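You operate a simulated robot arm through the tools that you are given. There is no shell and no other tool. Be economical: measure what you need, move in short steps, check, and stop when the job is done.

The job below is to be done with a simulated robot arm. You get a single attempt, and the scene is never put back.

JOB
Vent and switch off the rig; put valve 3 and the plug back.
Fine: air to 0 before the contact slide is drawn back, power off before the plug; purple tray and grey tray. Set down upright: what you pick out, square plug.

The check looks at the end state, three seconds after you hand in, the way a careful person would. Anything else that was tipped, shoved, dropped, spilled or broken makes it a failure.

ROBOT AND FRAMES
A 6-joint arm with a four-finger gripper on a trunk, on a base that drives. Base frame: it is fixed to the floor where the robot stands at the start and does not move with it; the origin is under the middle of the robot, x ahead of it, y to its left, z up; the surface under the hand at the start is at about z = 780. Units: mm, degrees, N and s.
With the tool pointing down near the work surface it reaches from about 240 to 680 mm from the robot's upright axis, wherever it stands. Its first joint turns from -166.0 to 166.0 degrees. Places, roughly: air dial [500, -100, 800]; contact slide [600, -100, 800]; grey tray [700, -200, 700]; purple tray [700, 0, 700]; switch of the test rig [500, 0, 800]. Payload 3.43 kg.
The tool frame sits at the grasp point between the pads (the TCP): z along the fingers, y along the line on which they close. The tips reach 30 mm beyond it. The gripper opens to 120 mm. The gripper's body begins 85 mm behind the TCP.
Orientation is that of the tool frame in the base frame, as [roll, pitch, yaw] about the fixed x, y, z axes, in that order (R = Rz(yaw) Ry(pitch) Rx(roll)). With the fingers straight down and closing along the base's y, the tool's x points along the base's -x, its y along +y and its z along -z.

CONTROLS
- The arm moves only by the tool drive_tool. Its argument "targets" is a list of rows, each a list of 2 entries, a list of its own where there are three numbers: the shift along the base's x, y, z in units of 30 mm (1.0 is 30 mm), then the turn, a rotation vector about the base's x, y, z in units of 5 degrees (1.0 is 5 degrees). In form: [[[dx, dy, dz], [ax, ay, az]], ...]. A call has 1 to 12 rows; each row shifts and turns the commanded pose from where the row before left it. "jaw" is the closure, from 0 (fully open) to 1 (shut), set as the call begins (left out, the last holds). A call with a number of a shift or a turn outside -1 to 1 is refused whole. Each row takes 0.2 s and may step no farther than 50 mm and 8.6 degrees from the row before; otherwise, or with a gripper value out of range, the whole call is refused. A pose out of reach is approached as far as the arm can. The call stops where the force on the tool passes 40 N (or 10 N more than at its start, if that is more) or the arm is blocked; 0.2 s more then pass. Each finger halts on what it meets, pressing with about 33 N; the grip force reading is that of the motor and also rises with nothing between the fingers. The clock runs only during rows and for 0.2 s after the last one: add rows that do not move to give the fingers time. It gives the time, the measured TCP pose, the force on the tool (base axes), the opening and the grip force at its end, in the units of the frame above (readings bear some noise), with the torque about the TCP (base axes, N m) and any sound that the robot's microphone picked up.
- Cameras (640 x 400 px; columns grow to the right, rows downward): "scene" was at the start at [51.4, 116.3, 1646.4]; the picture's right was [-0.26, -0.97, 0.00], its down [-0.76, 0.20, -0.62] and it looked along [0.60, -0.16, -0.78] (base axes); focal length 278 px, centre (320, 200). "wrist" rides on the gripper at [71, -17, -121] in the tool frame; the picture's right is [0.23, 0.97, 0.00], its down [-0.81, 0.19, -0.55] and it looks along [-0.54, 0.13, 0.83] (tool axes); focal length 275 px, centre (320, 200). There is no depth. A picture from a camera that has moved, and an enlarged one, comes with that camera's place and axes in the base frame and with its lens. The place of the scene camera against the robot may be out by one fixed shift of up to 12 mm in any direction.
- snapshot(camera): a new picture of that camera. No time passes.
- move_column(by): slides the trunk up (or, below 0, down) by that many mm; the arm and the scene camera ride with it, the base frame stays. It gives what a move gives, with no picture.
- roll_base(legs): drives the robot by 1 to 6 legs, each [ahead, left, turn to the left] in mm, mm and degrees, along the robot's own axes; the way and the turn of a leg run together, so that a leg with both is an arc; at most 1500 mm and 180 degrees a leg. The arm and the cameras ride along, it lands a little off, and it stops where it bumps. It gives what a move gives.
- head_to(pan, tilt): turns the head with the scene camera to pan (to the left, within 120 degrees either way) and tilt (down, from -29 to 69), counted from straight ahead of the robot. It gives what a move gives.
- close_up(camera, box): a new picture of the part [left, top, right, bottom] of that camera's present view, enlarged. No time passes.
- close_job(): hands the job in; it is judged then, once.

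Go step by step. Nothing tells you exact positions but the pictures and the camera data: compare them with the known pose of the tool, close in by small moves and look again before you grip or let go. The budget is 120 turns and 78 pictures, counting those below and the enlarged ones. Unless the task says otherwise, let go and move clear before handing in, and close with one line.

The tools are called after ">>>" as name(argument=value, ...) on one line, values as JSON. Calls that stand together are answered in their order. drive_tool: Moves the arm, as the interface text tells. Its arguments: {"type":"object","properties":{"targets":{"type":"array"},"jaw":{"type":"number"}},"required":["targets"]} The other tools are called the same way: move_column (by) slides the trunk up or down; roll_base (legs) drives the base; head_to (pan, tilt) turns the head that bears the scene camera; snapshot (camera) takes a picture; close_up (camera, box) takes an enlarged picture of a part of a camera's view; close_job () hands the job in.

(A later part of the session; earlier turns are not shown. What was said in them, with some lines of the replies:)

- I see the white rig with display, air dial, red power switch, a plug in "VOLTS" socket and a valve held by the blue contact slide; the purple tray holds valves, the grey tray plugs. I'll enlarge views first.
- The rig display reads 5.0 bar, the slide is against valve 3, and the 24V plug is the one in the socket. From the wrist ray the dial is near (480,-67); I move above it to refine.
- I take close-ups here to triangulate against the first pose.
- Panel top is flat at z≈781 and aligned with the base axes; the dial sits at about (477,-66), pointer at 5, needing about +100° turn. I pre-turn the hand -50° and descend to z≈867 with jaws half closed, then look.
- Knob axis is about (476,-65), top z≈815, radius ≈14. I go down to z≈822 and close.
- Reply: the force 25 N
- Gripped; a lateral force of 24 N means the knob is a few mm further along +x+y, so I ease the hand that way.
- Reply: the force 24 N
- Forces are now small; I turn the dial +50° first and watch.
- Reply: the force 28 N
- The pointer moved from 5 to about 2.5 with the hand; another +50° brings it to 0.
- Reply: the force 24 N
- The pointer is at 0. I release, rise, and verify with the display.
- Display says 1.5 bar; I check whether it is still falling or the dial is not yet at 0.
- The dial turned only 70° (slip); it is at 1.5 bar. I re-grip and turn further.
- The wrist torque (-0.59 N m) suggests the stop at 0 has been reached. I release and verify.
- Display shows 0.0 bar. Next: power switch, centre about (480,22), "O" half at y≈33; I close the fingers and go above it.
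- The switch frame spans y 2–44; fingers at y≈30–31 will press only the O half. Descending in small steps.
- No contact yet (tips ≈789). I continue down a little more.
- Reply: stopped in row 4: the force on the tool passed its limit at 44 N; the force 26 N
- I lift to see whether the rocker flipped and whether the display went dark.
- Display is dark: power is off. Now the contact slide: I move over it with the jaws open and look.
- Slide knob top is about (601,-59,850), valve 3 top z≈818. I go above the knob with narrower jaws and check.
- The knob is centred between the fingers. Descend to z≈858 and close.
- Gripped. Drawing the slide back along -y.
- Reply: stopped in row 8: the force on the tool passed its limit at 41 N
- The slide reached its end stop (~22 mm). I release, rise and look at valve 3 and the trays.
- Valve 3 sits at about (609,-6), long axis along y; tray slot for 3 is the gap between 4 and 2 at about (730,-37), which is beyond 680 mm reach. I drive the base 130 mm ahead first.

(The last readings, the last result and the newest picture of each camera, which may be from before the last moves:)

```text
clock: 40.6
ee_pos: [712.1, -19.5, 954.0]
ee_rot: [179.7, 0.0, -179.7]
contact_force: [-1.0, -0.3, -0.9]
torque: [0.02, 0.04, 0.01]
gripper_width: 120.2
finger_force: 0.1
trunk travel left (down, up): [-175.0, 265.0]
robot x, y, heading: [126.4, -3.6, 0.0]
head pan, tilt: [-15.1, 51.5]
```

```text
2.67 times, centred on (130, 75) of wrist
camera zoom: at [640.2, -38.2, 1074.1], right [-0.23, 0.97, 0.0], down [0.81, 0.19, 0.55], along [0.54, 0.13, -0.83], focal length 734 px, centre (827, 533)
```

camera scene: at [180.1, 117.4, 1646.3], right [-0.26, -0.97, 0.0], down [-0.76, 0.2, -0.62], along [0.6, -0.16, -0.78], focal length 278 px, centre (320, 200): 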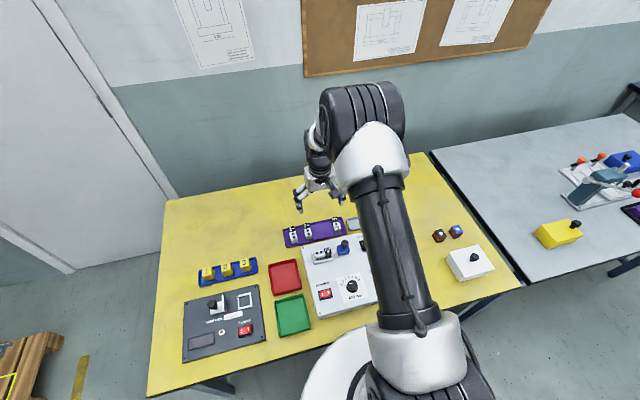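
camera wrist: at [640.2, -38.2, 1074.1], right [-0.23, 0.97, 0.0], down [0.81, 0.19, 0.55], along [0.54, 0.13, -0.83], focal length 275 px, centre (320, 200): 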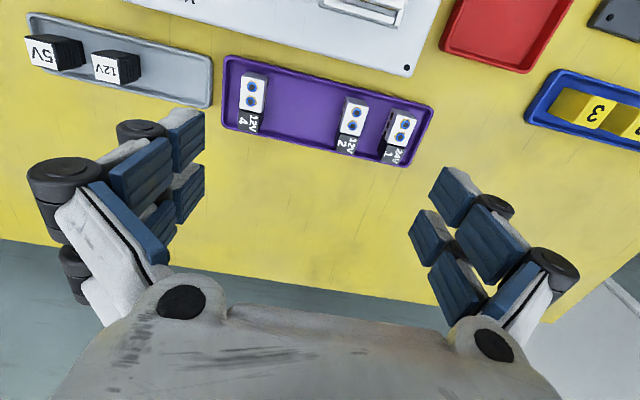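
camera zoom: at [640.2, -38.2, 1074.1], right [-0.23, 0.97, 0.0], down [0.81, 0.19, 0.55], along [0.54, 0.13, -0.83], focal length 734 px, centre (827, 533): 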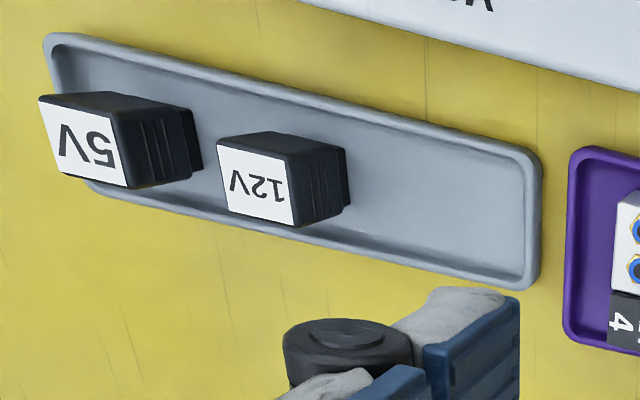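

Slot 3 in the purple tray is at y≈-36, x≈735, with tray valve tops at z≈772. Now I turn the hand -90° and go above valve 3.

>>> drive_tool(targets=[[[-0.5, 0.1, 0], [0, 0, -1]], [[-0.5, 0.1, 0], [0, 0, -1]], [[-0.5, 0.1, 0], [0, 0, -1]], [[-0.5, 0.1, 0], [0, 0, -1]], [[-0.5, 0.07, 0], [0, 0, -1]], [[-0.5, 0, 0], [0, 0, -1]], [[-0.4, 0, 0], [0, 0, -1]], [[0, 0, 0], [0, 0, -1]], [[0, 0, 0], [0, 0, -1]], [[0, 0, 0], [0, 0, -1]], [[0, 0, 0], [0, 0, -1]], [[0, 0, 0], [0, 0, -1]]], jaw=0.5)

>>> drive_tool(targets=[[[0, 0, -0.4], [0, 0, -1]], [[0, 0, -0.4], [0, 0, -1]], [[0, 0, -0.4], [0, 0, -1]], [[0, 0, -0.4], [0, 0, -1]], [[0, 0, -0.2], [0, 0, -1]], [[0, 0, 0], [0, 0, -1]], [[0, 0, 0], [0, 0, 0]]])

>>> snapshot(camera="wrist")

>>> close_up(camera="wrist", box=[240, 80, 400, 180])

```text
clock: 43.2
ee_pos: [609.3, -6.1, 954.4]
ee_rot: [179.8, 0.2, 120.2]
contact_force: [-0.6, 0.1, -1.1]
torque: [0.01, 0.01, -0.02]
gripper_width: 60.0
finger_force: 0.1
trunk travel left (down, up): [-175.0, 265.0]
robot x, y, heading: [127.7, -2.5, 0.1]
head pan, tilt: [-15.1, 51.5]
```

```text
clock: 44.8
ee_pos: [611.6, -6.4, 900.6]
ee_rot: [179.8, 0.1, 90.2]
contact_force: [-0.5, 0.3, 0.4]
torque: [-0.04, -0.04, 0.02]
gripper_width: 60.0
finger_force: 0.0
trunk travel left (down, up): [-175.0, 265.0]
robot x, y, heading: [125.2, 1.8, 0.0]
head pan, tilt: [-15.1, 51.5]
```

```text
44 pictures are left
camera wrist: at [592.1, 65.3, 1021.2], right [0.97, 0.23, 0.0], down [0.19, -0.81, 0.56], along [0.13, -0.54, -0.83], focal length 275 px, centre (320, 200)
```

wrist: 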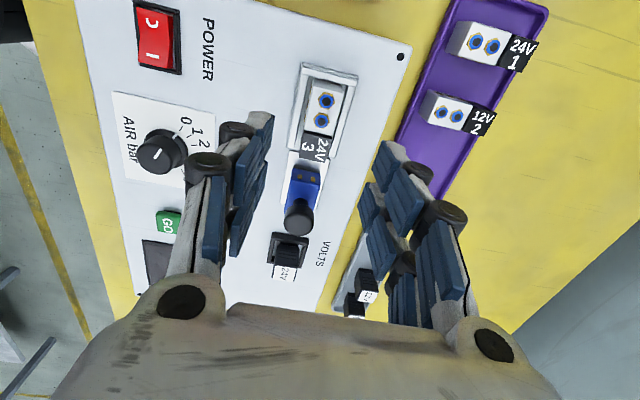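

```text
4.00 times, centred on (320, 130) of wrist
camera zoom: at [592.1, 65.3, 1021.2], right [0.97, 0.23, 0.0], down [0.19, -0.81, 0.56], along [0.13, -0.54, -0.83], focal length 1101 px, centre (320, 480)
```

zoom: 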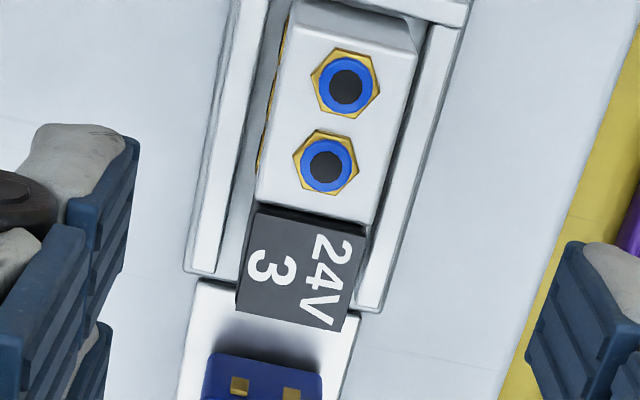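

Valve 3 is between the open fingers, about 2 mm further +y. I descend so that the tips stop around z≈799, above the nest walls.

>>> drive_tool(targets=[[[-0.05, 0.08, -0.6], [0, 0, 0]], [[0, 0, -0.6], [0, 0, 0]], [[0, 0, -0.6], [0, 0, 0]], [[0, 0, -0.3], [0, 0, 0]], [[0, 0, -0.25], [0, 0, 0]], [[0, 0, 0], [0, 0, 0]]])

>>> close_up(camera="wrist", box=[200, 80, 440, 230])

```text
clock: 46.2
ee_pos: [606.0, -4.1, 829.6]
ee_rot: [179.7, 0.1, 90.2]
contact_force: [-0.1, -1.0, -0.1]
torque: [0.01, 0.02, -0.02]
gripper_width: 60.2
finger_force: 0.0
trunk travel left (down, up): [-175.0, 265.0]
robot x, y, heading: [126.0, 1.1, 0.1]
head pan, tilt: [-15.1, 51.5]
```

```text
2.67 times, centred on (320, 155) of wrist
camera zoom: at [588.4, 66.8, 949.7], right [0.97, 0.23, 0.0], down [0.19, -0.81, 0.56], along [0.13, -0.54, -0.83], focal length 734 px, centre (320, 320)
```

zoom: 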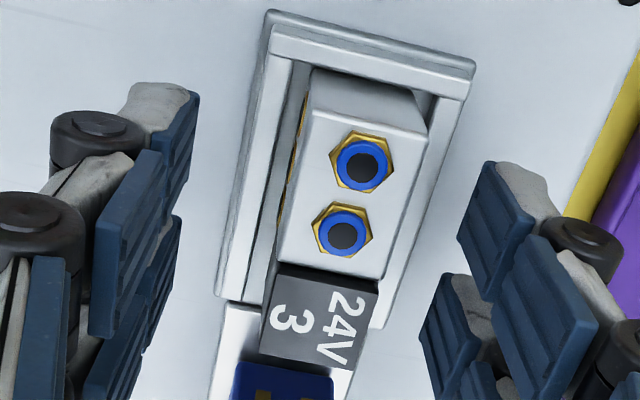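

Shifting +2.5 mm x, +4 mm y to centre, then closing.

>>> drive_tool(targets=[[[0.08, 0.12, 0], [0, 0, 0]], [[0, 0, 0], [0, 0, 0]]])

>>> drive_tool(targets=[[[0, 0, 0], [0, 0, 0]], [[0, 0, 0], [0, 0, 0]], [[0, 0, 0], [0, 0, 0]], [[0, 0, 0], [0, 0, 0]], [[0, 0, 0], [0, 0, 0]]], jaw=0.88)

>>> close_up(camera="wrist", box=[200, 80, 440, 230])

```text
clock: 46.8
ee_pos: [609.6, -0.2, 828.8]
ee_rot: [179.8, 0.2, 90.3]
contact_force: [0.0, 0.1, 0.3]
torque: [-0.02, -0.01, -0.01]
gripper_width: 60.1
finger_force: 0.0
trunk travel left (down, up): [-175.0, 265.0]
robot x, y, heading: [130.9, -5.4, 0.1]
head pan, tilt: [-15.1, 51.5]
```

```text
clock: 48.0
ee_pos: [610.3, -1.1, 829.9]
ee_rot: [179.8, 0.1, 90.2]
contact_force: [0.3, 0.2, -0.5]
torque: [0.03, -0.03, 0.05]
gripper_width: 23.6
finger_force: 32.8
trunk travel left (down, up): [-175.0, 265.0]
robot x, y, heading: [132.7, -0.7, 0.4]
head pan, tilt: [-15.1, 51.5]
```

```text
2.67 times, centred on (320, 155) of wrist
camera zoom: at [591.5, 70.6, 949.7], right [0.97, 0.23, 0.0], down [0.19, -0.81, 0.56], along [0.13, -0.54, -0.83], focal length 734 px, centre (320, 320)
```

zoom: 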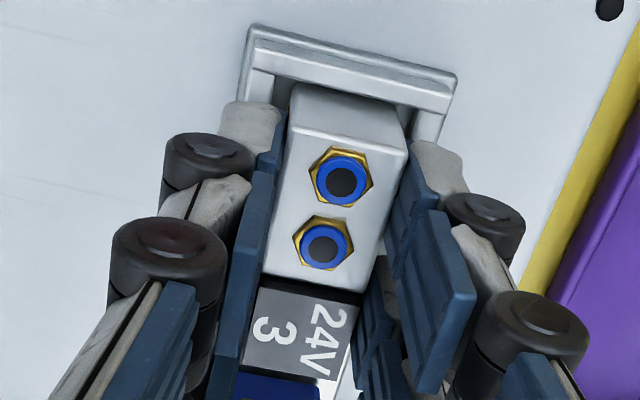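

Gripped at 23.6 mm with no side load. Lifting straight up.

>>> drive_tool(targets=[[[0, 0, 0.2], [0, 0, 0]], [[0, 0, 0.3], [0, 0, 0]], [[0, 0, 0.5], [0, 0, 0]], [[0, 0, 0.8], [0, 0, 0]], [[0, 0, 0.9], [0, 0, 0]], [[0, 0, 0.5], [0, 0, 0]], [[0, 0, 0], [0, 0, 0]]])

>>> snapshot(camera="wrist")

```text
clock: 49.6
ee_pos: [611.2, -1.0, 926.8]
ee_rot: [179.7, 0.1, 90.2]
contact_force: [-0.5, 0.2, -1.5]
torque: [0.01, -0.03, 0.0]
gripper_width: 23.6
finger_force: 33.2
trunk travel left (down, up): [-175.0, 265.0]
robot x, y, heading: [128.3, 4.1, 0.1]
head pan, tilt: [-15.1, 51.5]
```

```text
40 pictures are left
camera wrist: at [593.0, 70.5, 1047.4], right [0.97, 0.23, 0.0], down [0.19, -0.81, 0.56], along [0.13, -0.54, -0.83], focal length 275 px, centre (320, 200)
```

wrist: 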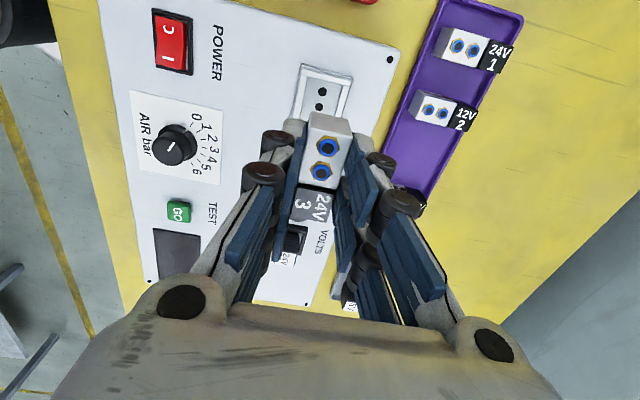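

Valve 3 is lifted cleanly. Moving to the slot between 4 and 2 while turning +90°.

>>> drive_tool(targets=[[[0.42, -0.12, 0], [0, 0, 1]], [[0.42, -0.12, 0], [0, 0, 1]], [[0.42, -0.12, 0], [0, 0, 1]], [[0.42, -0.12, 0], [0, 0, 1]], [[0.42, -0.12, 0], [0, 0, 1]], [[0.42, -0.12, 0], [0, 0, 1]], [[0.42, -0.12, 0], [0, 0, 1]], [[0.42, -0.12, 0], [0, 0, 1]], [[0.42, -0.12, 0], [0, 0, 1]], [[0.42, -0.12, 0], [0, 0, 1]]])

>>> drive_tool(targets=[[[0, 0, 0], [0, 0, 1]], [[0, 0, 0], [0, 0, 1]], [[0, 0, 0], [0, 0, 1]], [[0, 0, -0.4], [0, 0, 1]], [[0, 0, -0.4], [0, 0, 1]], [[0, 0, -0.4], [0, 0, 1]], [[0, 0, -0.4], [0, 0, 1]], [[0, 0, -0.4], [0, 0, 1]], [[0, 0, -0.3], [0, 0, 0]], [[0, 0, 0], [0, 0, 0]]])

>>> snapshot(camera="wrist")

>>> close_up(camera="wrist", box=[160, 60, 480, 260])

```text
clock: 51.8
ee_pos: [736.1, -36.0, 924.8]
ee_rot: [179.7, 0.1, 140.2]
contact_force: [0.0, 0.5, -1.0]
torque: [0.0, 0.04, -0.01]
gripper_width: 23.6
finger_force: 32.8
trunk travel left (down, up): [-175.0, 265.0]
robot x, y, heading: [122.0, 5.6, 0.4]
head pan, tilt: [-15.1, 51.5]
```

```text
clock: 54.0
ee_pos: [735.2, -37.4, 854.7]
ee_rot: [179.8, 0.1, -179.8]
contact_force: [-0.5, 0.7, -0.9]
torque: [0.01, 0.0, -0.01]
gripper_width: 23.3
finger_force: 33.0
trunk travel left (down, up): [-175.0, 265.0]
robot x, y, heading: [124.0, 2.0, 0.3]
head pan, tilt: [-15.1, 51.5]
```

```text
39 pictures are left
camera wrist: at [664.1, -55.1, 975.7], right [-0.23, 0.97, 0.0], down [0.81, 0.19, 0.56], along [0.54, 0.13, -0.83], focal length 275 px, centre (320, 200)
```

wrist: 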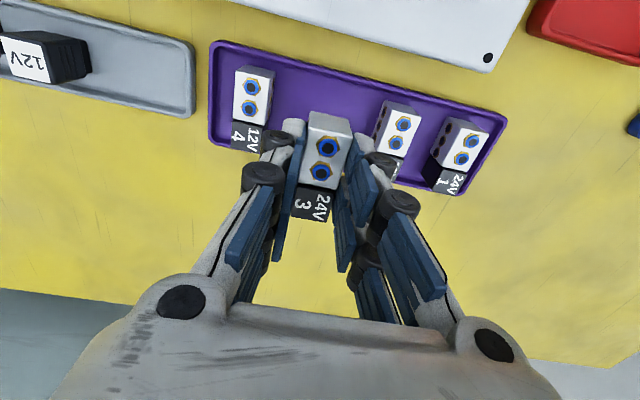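

```text
2.00 times, centred on (320, 160) of wrist
camera zoom: at [664.1, -55.1, 975.7], right [-0.23, 0.97, 0.0], down [0.81, 0.19, 0.56], along [0.54, 0.13, -0.83], focal length 551 px, centre (320, 280)
```

zoom: 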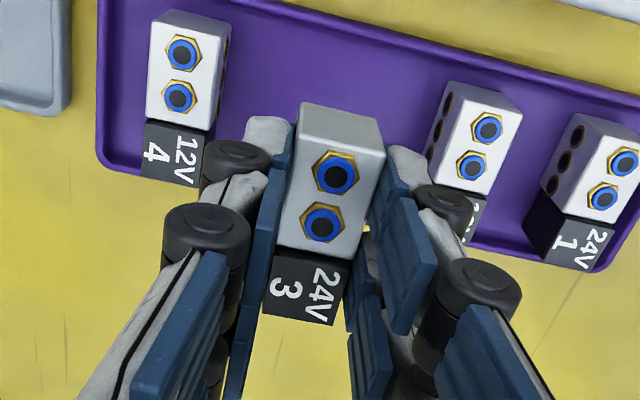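

The held valve is a few mm off the row: I correct -3 mm x, +3 mm y and lower toward the tray.

>>> drive_tool(targets=[[[-0.1, 0.1, -0.5], [0, 0, 0]], [[0, 0, -0.5], [0, 0, 0]], [[0, 0, -0.5], [0, 0, 0]], [[0, 0, -0.3], [0, 0, 0]], [[0, 0, 0], [0, 0, 0]]])

>>> close_up(camera="wrist", box=[160, 60, 480, 260])

```text
clock: 55.2
ee_pos: [733.9, -33.1, 802.6]
ee_rot: [179.8, 0.1, -179.7]
contact_force: [0.1, 0.1, -0.6]
torque: [-0.02, -0.02, 0.0]
gripper_width: 23.4
finger_force: 32.8
trunk travel left (down, up): [-175.0, 265.0]
robot x, y, heading: [124.2, 0.6, 0.0]
head pan, tilt: [-15.1, 51.5]
```

```text
2.00 times, centred on (320, 160) of wrist
camera zoom: at [660.9, -51.5, 922.6], right [-0.23, 0.97, 0.0], down [0.81, 0.19, 0.56], along [0.54, 0.13, -0.83], focal length 551 px, centre (320, 280)
```

zoom: 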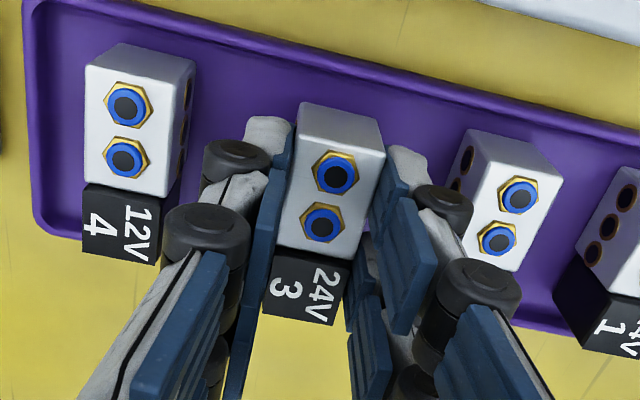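

Aligned with the row. Lowering slowly until contact.

>>> drive_tool(targets=[[[0, 0, -0.2], [0, 0, 0]], [[0, 0, -0.15], [0, 0, 0]], [[0, 0, -0.1], [0, 0, 0]], [[0, 0, -0.05], [0, 0, 0]], [[0, 0, -0.05], [0, 0, 0]], [[0, 0, 0], [0, 0, 0]]])

>>> close_up(camera="wrist", box=[160, 60, 480, 260])

```text
clock: 56.6
ee_pos: [733.7, -33.2, 788.0]
ee_rot: [179.7, 0.4, -179.9]
contact_force: [-5.5, -4.3, 24.2]
torque: [-0.17, 0.44, 0.03]
gripper_width: 23.7
finger_force: 33.1
trunk travel left (down, up): [-175.0, 265.0]
robot x, y, heading: [129.5, -1.8, 0.1]
head pan, tilt: [-15.1, 51.5]
```

```text
2.00 times, centred on (320, 160) of wrist
camera zoom: at [660.4, -51.1, 908.9], right [-0.23, 0.97, 0.0], down [0.81, 0.19, 0.56], along [0.54, 0.13, -0.83], focal length 551 px, centre (320, 280)
```

zoom: 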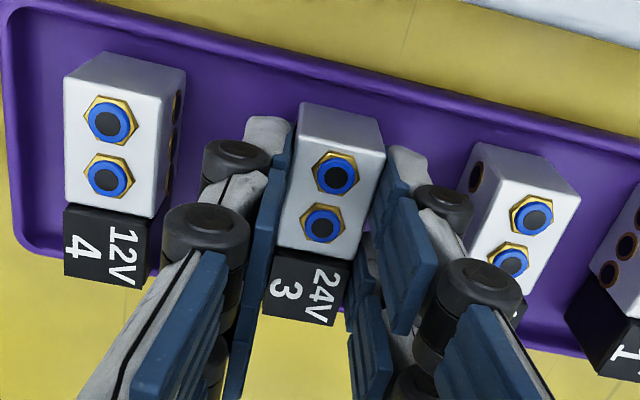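

The valve touches the tray floor. I lift 3 mm, nudge 2 mm back in line with the others, and set it down again.

>>> drive_tool(targets=[[[0, 0, 0.13], [0, 0, 0]], [[-0.07, -0.07, 0], [0, 0, 0]], [[0, 0, -0.06], [0, 0, 0]], [[0, 0, -0.04], [0, 0, 0]], [[0, 0, 0], [0, 0, 0]]])

```text
clock: 57.8
ee_pos: [730.6, -34.5, 787.8]
ee_rot: [179.8, 0.4, -179.6]
contact_force: [0.3, 7.3, 23.1]
torque: [0.21, 0.11, -0.04]
gripper_width: 23.3
finger_force: 32.8
trunk travel left (down, up): [-175.0, 265.0]
robot x, y, heading: [126.8, -0.4, 0.1]
head pan, tilt: [-15.1, 51.5]
```

Seated. Ease up slightly and open to about 40 mm.

>>> drive_tool(targets=[[[0, 0, 0.03], [0, 0, 0]], [[0, 0, 0], [0, 0, 0]]])

>>> drive_tool(targets=[[[0, 0, 0], [0, 0, 0]], [[0, 0, 0], [0, 0, 0]], [[0, 0, 0], [0, 0, 0]]], jaw=0.67)

>>> drive_tool(targets=[[[0, 0, 0.5], [0, 0, 0]], [[0, 0, 0.8], [0, 0, 0]], [[0, 0, 0.9], [0, 0, 0]], [[0, 0, 0.9], [0, 0, 0]], [[0, 0, 0.9], [0, 0, 0]], [[0, 0, 0.9], [0, 0, 0]], [[0, 0, 0], [0, 0, 0]]])

>>> snapshot(camera="wrist")

```text
clock: 58.4
ee_pos: [730.0, -34.1, 788.9]
ee_rot: [179.9, 0.3, -179.7]
contact_force: [1.9, 6.6, 17.4]
torque: [0.21, -0.14, 0.04]
gripper_width: 23.4
finger_force: 33.4
trunk travel left (down, up): [-175.0, 265.0]
robot x, y, heading: [128.5, 3.5, 0.1]
head pan, tilt: [-15.1, 51.5]
```

```text
clock: 59.2
ee_pos: [729.6, -35.9, 787.0]
ee_rot: [179.9, 0.1, -179.8]
contact_force: [0.0, -0.1, 0.1]
torque: [0.0, -0.03, 0.01]
gripper_width: 39.5
finger_force: 0.0
trunk travel left (down, up): [-175.0, 265.0]
robot x, y, heading: [129.4, -0.1, 0.1]
head pan, tilt: [-15.1, 51.5]
```

```text
clock: 60.8
ee_pos: [731.3, -35.7, 936.9]
ee_rot: [179.7, 0.1, -179.7]
contact_force: [0.1, 1.1, 0.0]
torque: [-0.02, -0.02, -0.01]
gripper_width: 39.7
finger_force: 0.1
trunk travel left (down, up): [-175.0, 265.0]
robot x, y, heading: [126.8, 4.4, 0.6]
head pan, tilt: [-15.1, 51.5]
```

```text
35 pictures are left
camera wrist: at [659.8, -52.9, 1057.3], right [-0.23, 0.97, 0.0], down [0.81, 0.19, 0.55], along [0.54, 0.13, -0.83], focal length 275 px, centre (320, 200)
```

wrist: 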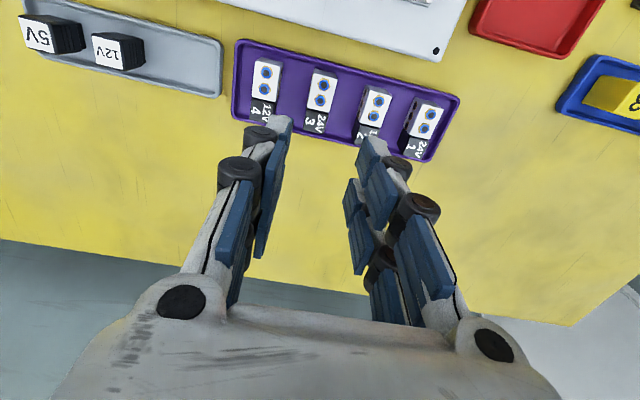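

All four valves stand in a neat row. Next the 24V plug in the socket, near (606,-162); I move above it.

>>> drive_tool(targets=[[[-0.83, -0.84, 0], [0, 0, 0]], [[-0.83, -0.84, 0], [0, 0, 0]], [[-0.83, -0.84, 0], [0, 0, 0]], [[-0.83, -0.84, 0], [0, 0, 0]], [[-0.83, -0.84, 0], [0, 0, 0]], [[0, 0, 0], [0, 0, 0]]], jaw=0.4)

>>> snapshot(camera="wrist")

>>> close_up(camera="wrist", box=[240, 80, 400, 180])

```text
clock: 62.2
ee_pos: [606.6, -161.7, 934.3]
ee_rot: [179.8, 0.3, -179.7]
contact_force: [0.1, 0.0, 0.3]
torque: [-0.03, 0.01, 0.0]
gripper_width: 71.9
finger_force: 0.0
trunk travel left (down, up): [-175.0, 265.0]
robot x, y, heading: [131.2, 0.4, 0.1]
head pan, tilt: [-15.1, 51.5]
```

```text
34 pictures are left
camera wrist: at [534.9, -179.9, 1055.4], right [-0.23, 0.97, 0.0], down [0.81, 0.19, 0.56], along [0.54, 0.13, -0.83], focal length 275 px, centre (320, 200)
```

wrist: 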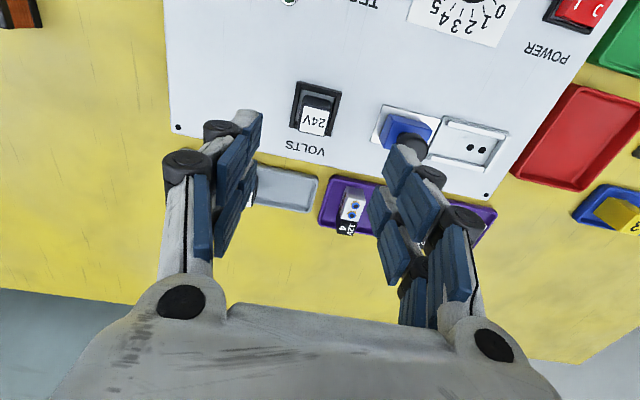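

```text
4.00 times, centred on (320, 130) of wrist
camera zoom: at [534.9, -179.9, 1055.4], right [-0.23, 0.97, 0.0], down [0.81, 0.19, 0.56], along [0.54, 0.13, -0.83], focal length 1101 px, centre (320, 480)
```

zoom: 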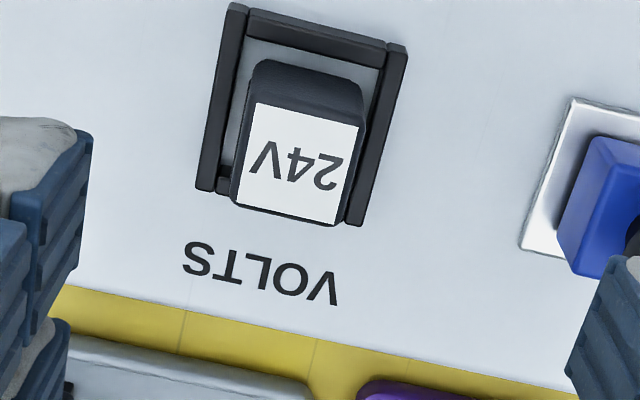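

The plug top is about (610,-167,810). I shift above it and descend to z≈860 for a check.

>>> drive_tool(targets=[[[0.12, -0.16, -0.5], [0, 0, 0]], [[0, 0, -0.7], [0, 0, 0]], [[0, 0, -0.7], [0, 0, 0]], [[0, 0, -0.5], [0, 0, 0]], [[0, 0, 0], [0, 0, 0]]], jaw=0.5)

>>> close_up(camera="wrist", box=[200, 80, 440, 230])

```text
clock: 63.4
ee_pos: [611.1, -168.4, 862.5]
ee_rot: [179.8, 0.1, -179.8]
contact_force: [0.1, 0.3, -0.1]
torque: [0.0, -0.02, 0.0]
gripper_width: 59.9
finger_force: 0.0
trunk travel left (down, up): [-175.0, 265.0]
robot x, y, heading: [128.5, 0.2, 0.5]
head pan, tilt: [-15.1, 51.5]
```

```text
2.67 times, centred on (320, 155) of wrist
camera zoom: at [538.9, -185.6, 982.8], right [-0.23, 0.97, 0.0], down [0.81, 0.19, 0.56], along [0.54, 0.13, -0.83], focal length 734 px, centre (320, 320)
```

zoom: 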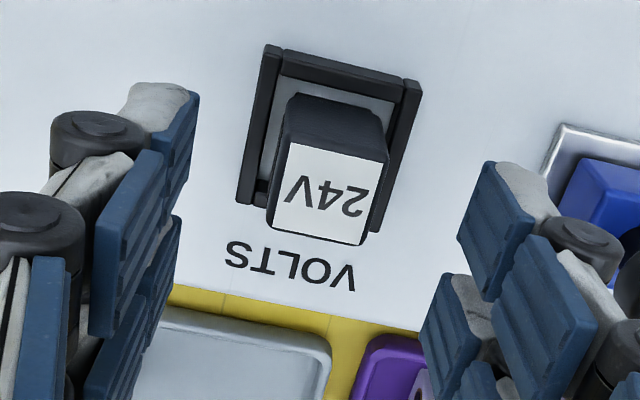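

>>> drive_tool(targets=[[[0.08, 0.11, -0.5], [0, 0, 0]], [[0, 0, -0.4], [0, 0, 0]], [[0, 0, -0.25], [0, 0, 0]], [[0, 0, 0], [0, 0, 0]]])

>>> close_up(camera="wrist", box=[200, 80, 440, 230])

```text
clock: 64.4
ee_pos: [610.6, -164.9, 827.6]
ee_rot: [179.8, 0.3, -179.9]
contact_force: [-0.6, 0.2, 0.0]
torque: [-0.04, 0.01, 0.04]
gripper_width: 60.0
finger_force: 0.1
trunk travel left (down, up): [-175.0, 265.0]
robot x, y, heading: [125.8, 2.6, 0.5]
head pan, tilt: [-15.1, 51.5]
```

```text
2.67 times, centred on (320, 155) of wrist
camera zoom: at [540.2, -182.2, 948.6], right [-0.23, 0.97, 0.0], down [0.81, 0.19, 0.56], along [0.54, 0.13, -0.83], focal length 734 px, centre (320, 320)
```

zoom: 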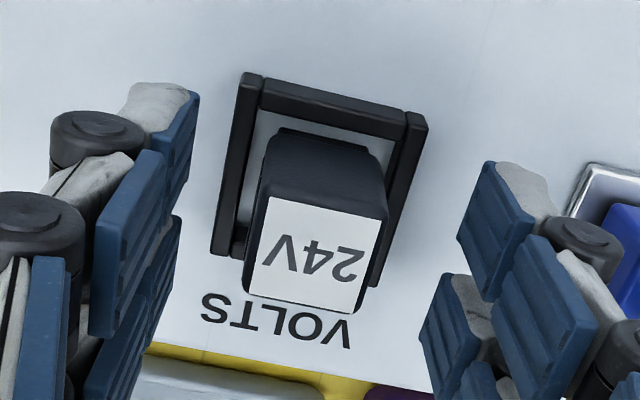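

Centred. Closing on the plug.

>>> drive_tool(targets=[[[0, 0, 0], [0, 0, 0]], [[0, 0, 0], [0, 0, 0]], [[0, 0, 0], [0, 0, 0]], [[0, 0, 0], [0, 0, 0]], [[0, 0, 0], [0, 0, 0]]], jaw=0.9)

>>> close_up(camera="wrist", box=[200, 80, 440, 230])

```text
clock: 65.6
ee_pos: [612.7, -163.8, 828.2]
ee_rot: [179.8, 0.2, -179.8]
contact_force: [0.3, 0.1, 0.3]
torque: [0.0, 0.01, -0.02]
gripper_width: 25.4
finger_force: 33.1
trunk travel left (down, up): [-175.0, 265.0]
robot x, y, heading: [130.6, -1.1, 0.2]
head pan, tilt: [-15.1, 51.5]
```

```text
2.67 times, centred on (320, 155) of wrist
camera zoom: at [540.2, -182.1, 948.7], right [-0.23, 0.97, 0.0], down [0.81, 0.19, 0.56], along [0.54, 0.13, -0.83], focal length 734 px, centre (320, 320)
```

zoom: 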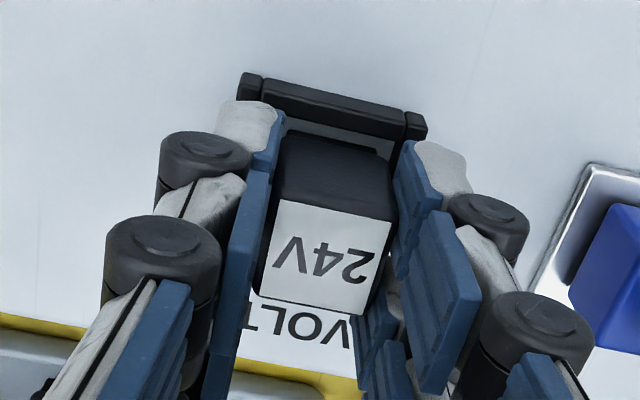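

Gripped at 25.4 mm. Pulling the plug straight up.

>>> drive_tool(targets=[[[0, 0, 0.15], [0, 0, 0]], [[0, 0, 0.2], [0, 0, 0]], [[0, 0, 0.3], [0, 0, 0]], [[0, 0, 0.5], [0, 0, 0]], [[0, 0, 0.9], [0, 0, 0]], [[0, 0, 0.9], [0, 0, 0]], [[0, 0, 0], [0, 0, 0]]])

>>> snapshot(camera="wrist")

```text
clock: 67.2
ee_pos: [613.5, -164.7, 916.2]
ee_rot: [179.7, 0.1, -179.8]
contact_force: [0.2, 0.0, -0.7]
torque: [0.01, -0.03, -0.01]
gripper_width: 25.1
finger_force: 32.5
trunk travel left (down, up): [-175.0, 265.0]
robot x, y, heading: [129.4, 0.3, 0.3]
head pan, tilt: [-15.1, 51.5]
```

```text
29 pictures are left
camera wrist: at [541.7, -181.5, 1037.0], right [-0.23, 0.97, 0.0], down [0.81, 0.19, 0.55], along [0.54, 0.13, -0.83], focal length 275 px, centre (320, 200)
```

wrist: 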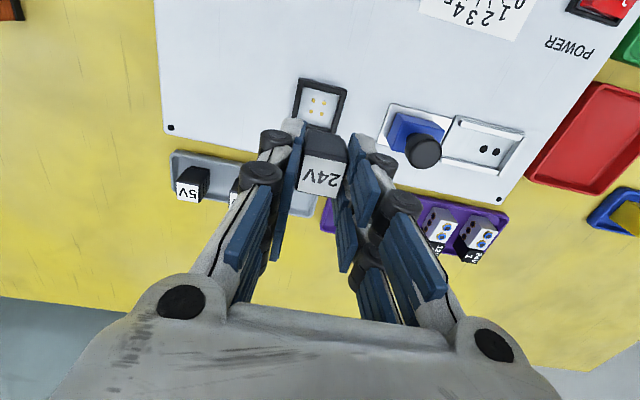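

The plug is out. The grey tray's free place is about (728,-173), next to 12V (-227) and 5V (-281). Moving there.

>>> drive_tool(targets=[[[0.76, -0.05, 0], [0, 0, 0]], [[0.76, -0.05, 0], [0, 0, 0]], [[0.76, -0.05, 0], [0, 0, 0]], [[0.76, -0.05, 0], [0, 0, 0]], [[0.76, -0.05, 0], [0, 0, 0]], [[0, 0, -0.7], [0, 0, 0]], [[0, 0, -0.7], [0, 0, 0]], [[0, 0, -0.5], [0, 0, 0]], [[0, 0, 0], [0, 0, 0]]])

>>> snapshot(camera="wrist")

>>> close_up(camera="wrist", box=[100, 20, 420, 220])

```text
clock: 69.2
ee_pos: [725.4, -171.7, 860.4]
ee_rot: [179.9, 0.2, -179.8]
contact_force: [0.1, -0.6, 0.5]
torque: [0.0, 0.01, -0.02]
gripper_width: 25.4
finger_force: 32.9
trunk travel left (down, up): [-175.0, 265.0]
robot x, y, heading: [127.3, 0.1, 0.3]
head pan, tilt: [-15.1, 51.5]
```

```text
28 pictures are left
camera wrist: at [653.2, -189.8, 980.7], right [-0.23, 0.97, 0.0], down [0.81, 0.19, 0.56], along [0.54, 0.13, -0.83], focal length 275 px, centre (320, 200)
```

wrist: 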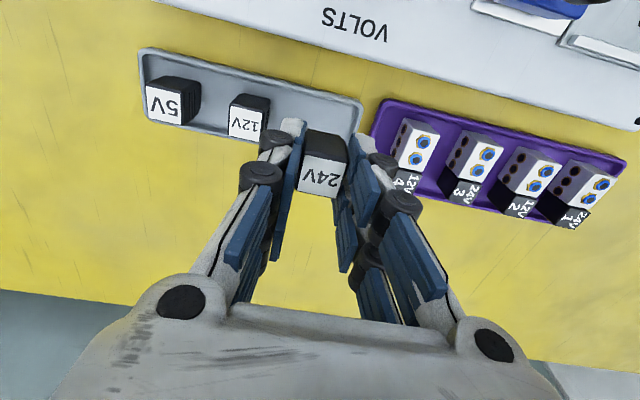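

```text
2.00 times, centred on (260, 120) of wrist
camera zoom: at [653.2, -189.8, 980.7], right [-0.23, 0.97, 0.0], down [0.81, 0.19, 0.56], along [0.54, 0.13, -0.83], focal length 551 px, centre (440, 360)
```

zoom: 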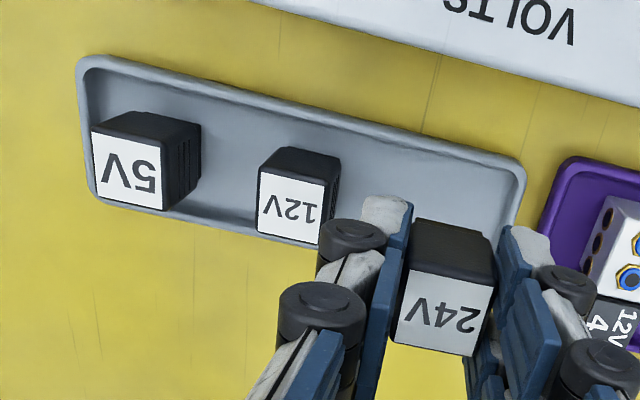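

Correct +4.5 mm x, +2 mm y, then lower.

>>> drive_tool(targets=[[[0.15, 0.06, -0.4], [0, 0, 0]], [[0, 0, -0.5], [0, 0, 0]], [[0, 0, -0.5], [0, 0, 0]], [[0, 0, 0], [0, 0, 0]]])

>>> close_up(camera="wrist", box=[100, 20, 420, 220])

```text
clock: 70.2
ee_pos: [730.4, -168.3, 819.3]
ee_rot: [179.7, 0.2, -179.8]
contact_force: [0.1, -0.5, -1.0]
torque: [0.01, 0.01, -0.03]
gripper_width: 25.0
finger_force: 32.8
trunk travel left (down, up): [-175.0, 265.0]
robot x, y, heading: [123.5, 3.1, 0.1]
head pan, tilt: [-15.1, 51.5]
```

```text
2.00 times, centred on (260, 120) of wrist
camera zoom: at [658.2, -186.0, 940.3], right [-0.23, 0.97, 0.0], down [0.81, 0.19, 0.56], along [0.54, 0.13, -0.83], focal length 551 px, centre (440, 360)
```

zoom: 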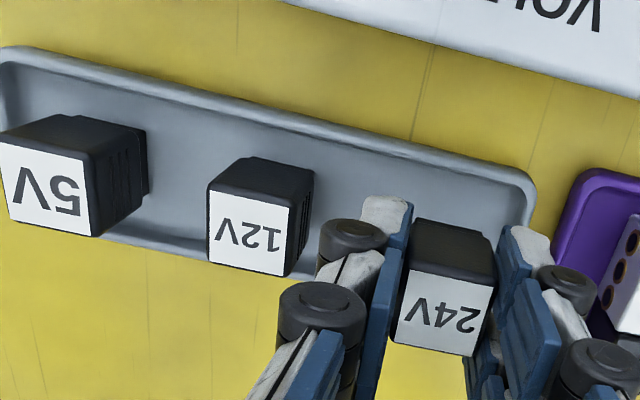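

>>> drive_tool(targets=[[[0, 0, -0.2], [0, 0, 0]], [[0, 0, -0.1], [0, 0, 0]], [[0, 0, -0.08], [0, 0, 0]], [[0, 0, -0.06], [0, 0, 0]], [[0, 0, 0], [0, 0, 0]]])

```text
clock: 71.4
ee_pos: [730.1, -169.0, 803.5]
ee_rot: [179.8, 0.2, -179.9]
contact_force: [0.4, 0.2, -0.3]
torque: [0.05, 0.01, -0.02]
gripper_width: 25.1
finger_force: 32.9
trunk travel left (down, up): [-175.0, 265.0]
robot x, y, heading: [128.4, 3.6, 0.3]
head pan, tilt: [-15.1, 51.5]
```

>>> drive_tool(targets=[[[0, 0, -0.06], [0, 0, 0]], [[0, 0, -0.06], [0, 0, 0]], [[0, 0, -0.06], [0, 0, 0]], [[0, 0, -0.06], [0, 0, 0]], [[0, 0, 0], [0, 0, 0]]])

>>> close_up(camera="wrist", box=[100, 20, 420, 220])

```text
clock: 72.6
ee_pos: [731.7, -168.6, 796.8]
ee_rot: [179.8, 0.1, -179.8]
contact_force: [-0.1, -0.3, 0.0]
torque: [-0.01, 0.0, -0.03]
gripper_width: 25.0
finger_force: 33.3
trunk travel left (down, up): [-175.0, 265.0]
robot x, y, heading: [127.0, 1.6, 0.0]
head pan, tilt: [-15.1, 51.5]
```

```text
2.00 times, centred on (260, 120) of wrist
camera zoom: at [658.8, -186.5, 917.9], right [-0.23, 0.97, 0.0], down [0.81, 0.19, 0.56], along [0.54, 0.13, -0.83], focal length 551 px, centre (440, 360)
```

zoom: 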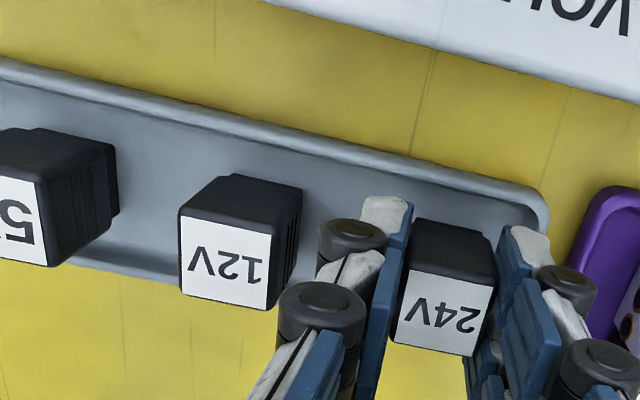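

>>> drive_tool(targets=[[[0, 0, -0.06], [0, 0, 0]], [[0, 0, -0.06], [0, 0, 0]], [[0, 0, -0.06], [0, 0, 0]], [[0, 0, -0.06], [0, 0, 0]], [[0, 0, -0.06], [0, 0, 0]], [[0, 0, -0.06], [0, 0, 0]], [[0, 0, 0], [0, 0, 0]]])

>>> close_up(camera="wrist", box=[100, 20, 420, 220])

```text
clock: 74.2
ee_pos: [731.8, -168.6, 790.4]
ee_rot: [179.9, 0.5, -179.8]
contact_force: [-2.9, -0.6, 28.4]
torque: [0.01, 0.14, 0.01]
gripper_width: 25.2
finger_force: 32.5
trunk travel left (down, up): [-175.0, 265.0]
robot x, y, heading: [130.0, -0.8, 0.2]
head pan, tilt: [-15.1, 51.5]
```

```text
2.00 times, centred on (260, 120) of wrist
camera zoom: at [659.2, -186.5, 910.0], right [-0.23, 0.97, 0.0], down [0.81, 0.19, 0.56], along [0.54, 0.13, -0.83], focal length 551 px, centre (440, 360)
```

zoom: 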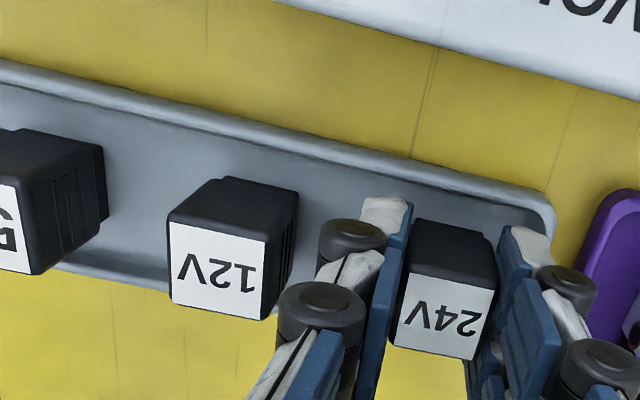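

The plug rests on the tray floor. Ease slightly and open just enough.

>>> drive_tool(targets=[[[0, 0, 0.04], [0, 0, 0]], [[0, 0, 0], [0, 0, 0]]])

>>> drive_tool(targets=[[[0, 0, 0], [0, 0, 0]], [[0, 0, 0], [0, 0, 0]], [[0, 0, 0], [0, 0, 0]]], jaw=0.7)

>>> drive_tool(targets=[[[0, 0, 0.5], [0, 0, 0]], [[0, 0, 0.8], [0, 0, 0]], [[0, 0, 0.9], [0, 0, 0]], [[0, 0, 0.9], [0, 0, 0]], [[0, 0, 0.9], [0, 0, 0]], [[-0.5, 0, 0.9], [0, 0, 0]], [[-0.9, 0, 0], [0, 0, 0]], [[-0.9, 0.5, 0], [0, 0, 0]], [[-0.9, 0.5, 0], [0, 0, 0]], [[0, 0, 0], [0, 0, 0]]])

>>> snapshot(camera="wrist")

>>> snapshot(camera="scene")

```text
clock: 74.8
ee_pos: [732.3, -169.6, 790.3]
ee_rot: [179.8, 0.3, -179.8]
contact_force: [4.7, -5.1, 21.0]
torque: [-0.22, -0.2, -0.02]
gripper_width: 25.2
finger_force: 32.9
trunk travel left (down, up): [-175.0, 265.0]
robot x, y, heading: [124.1, -0.6, 0.1]
head pan, tilt: [-15.1, 51.5]
```

```text
clock: 75.6
ee_pos: [730.9, -167.3, 788.7]
ee_rot: [179.8, 0.0, -179.8]
contact_force: [-0.7, 1.3, 0.4]
torque: [0.0, 0.02, -0.02]
gripper_width: 36.0
finger_force: 0.2
trunk travel left (down, up): [-175.0, 265.0]
robot x, y, heading: [124.3, 3.1, 0.2]
head pan, tilt: [-15.1, 51.5]
```

```text
clock: 77.8
ee_pos: [634.0, -140.1, 935.3]
ee_rot: [179.8, 0.0, -179.7]
contact_force: [0.4, -0.4, -0.3]
torque: [-0.04, 0.0, 0.01]
gripper_width: 36.0
finger_force: 0.0
trunk travel left (down, up): [-175.0, 265.0]
robot x, y, heading: [124.8, 2.1, 0.1]
head pan, tilt: [-15.1, 51.5]
```

```text
23 pictures are left
camera wrist: at [561.5, -158.1, 1055.9], right [-0.23, 0.97, 0.0], down [0.81, 0.19, 0.56], along [0.54, 0.13, -0.83], focal length 275 px, centre (320, 200)
```

wrist: 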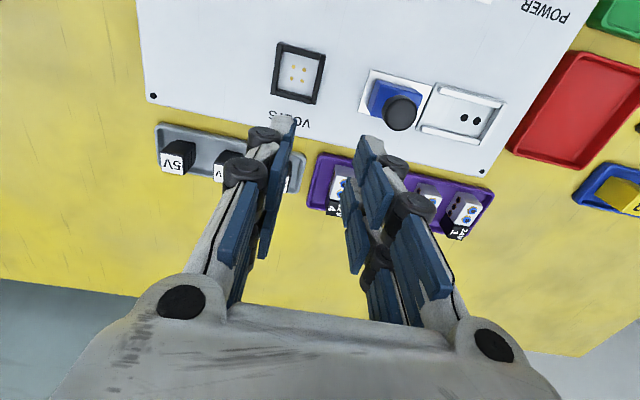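

```text
22 pictures are left
camera scene: at [178.8, 117.3, 1646.4], right [-0.26, -0.97, 0.0], down [-0.76, 0.2, -0.62], along [0.6, -0.16, -0.78], focal length 278 px, centre (320, 200)
```

scene: 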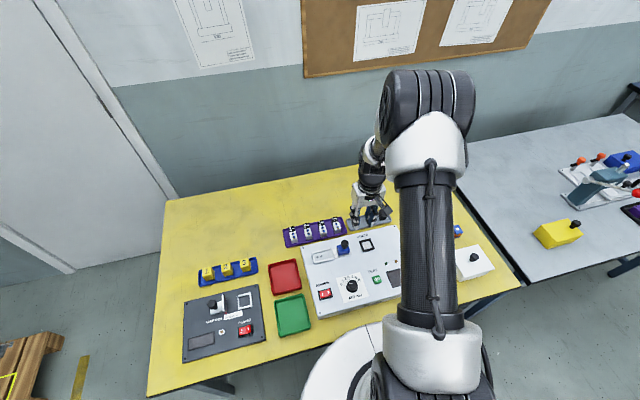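

I back the hand away to see the final state unobstructed.

>>> drive_tool(targets=[[[-0.9, 0.3, 0.9], [0, 0, 0]], [[-0.9, 0.3, 0.9], [0, 0, 0]], [[-0.9, 0.3, 0.5], [0, 0, 0]], [[-0.9, 0.3, 0], [0, 0, 0]], [[0, 0, 0], [0, 0, 0]]], jaw=0)

>>> snapshot(camera="wrist")

>>> close_up(camera="wrist", box=[160, 100, 480, 300])

>>> close_up(camera="wrist", box=[160, 0, 480, 200])

```text
clock: 79.0
ee_pos: [528.1, -102.5, 1003.5]
ee_rot: [179.8, 0.1, -179.8]
contact_force: [-0.1, 0.0, -0.3]
torque: [-0.01, 0.02, -0.01]
gripper_width: 119.1
finger_force: 0.1
trunk travel left (down, up): [-175.0, 265.0]
robot x, y, heading: [130.7, 4.9, 0.1]
head pan, tilt: [-15.1, 51.5]
```

```text
21 pictures are left
camera wrist: at [455.1, -120.3, 1124.6], right [-0.23, 0.97, 0.0], down [0.81, 0.19, 0.56], along [0.54, 0.13, -0.83], focal length 275 px, centre (320, 200)
```

wrist: 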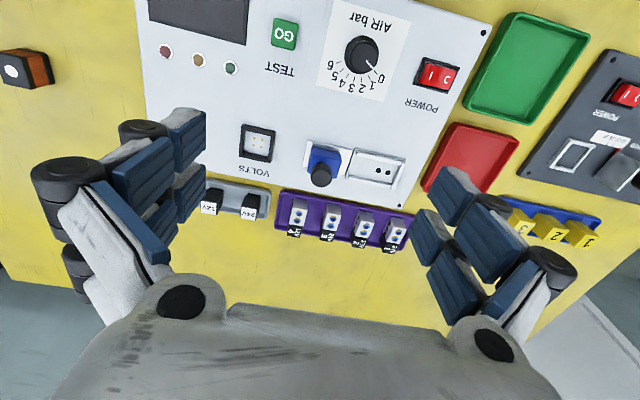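

```text
2.00 times, centred on (320, 200) of wrist
camera zoom: at [455.1, -120.3, 1124.6], right [-0.23, 0.97, 0.0], down [0.81, 0.19, 0.56], along [0.54, 0.13, -0.83], focal length 551 px, centre (320, 200)
```

zoom: 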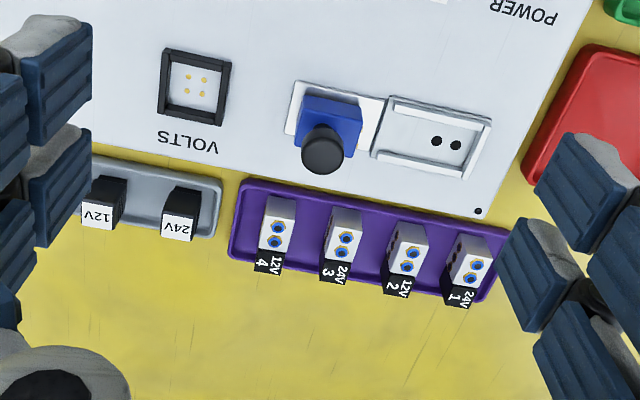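

```text
2.00 times, centred on (320, 100) of wrist
camera zoom: at [455.1, -120.3, 1124.6], right [-0.23, 0.97, 0.0], down [0.81, 0.19, 0.56], along [0.54, 0.13, -0.83], focal length 551 px, centre (320, 400)
```

zoom: 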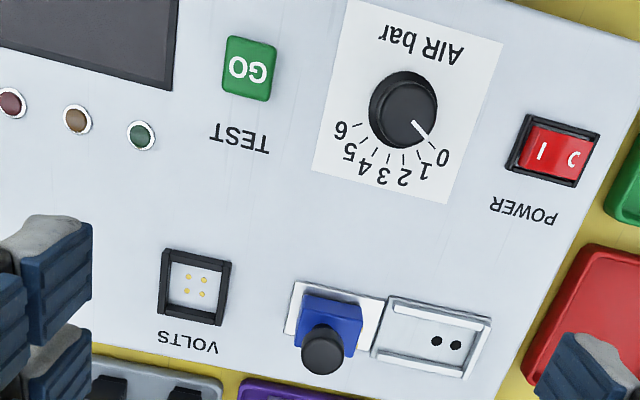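

Air reads 0, power is off with the display dark, the slide is drawn back, valve 3 is upright in the purple tray and the 24V plug is upright in the grey tray. Handing in.

>>> close_job()

```text
The job is handed in.
```

The rig is vented (air at 0 before the slide was drawn back) and switched off before the plug came out. Valve 3 is upright in its slot in the purple tray and the 24V plug is upright in the grey tray; nothing else moved.
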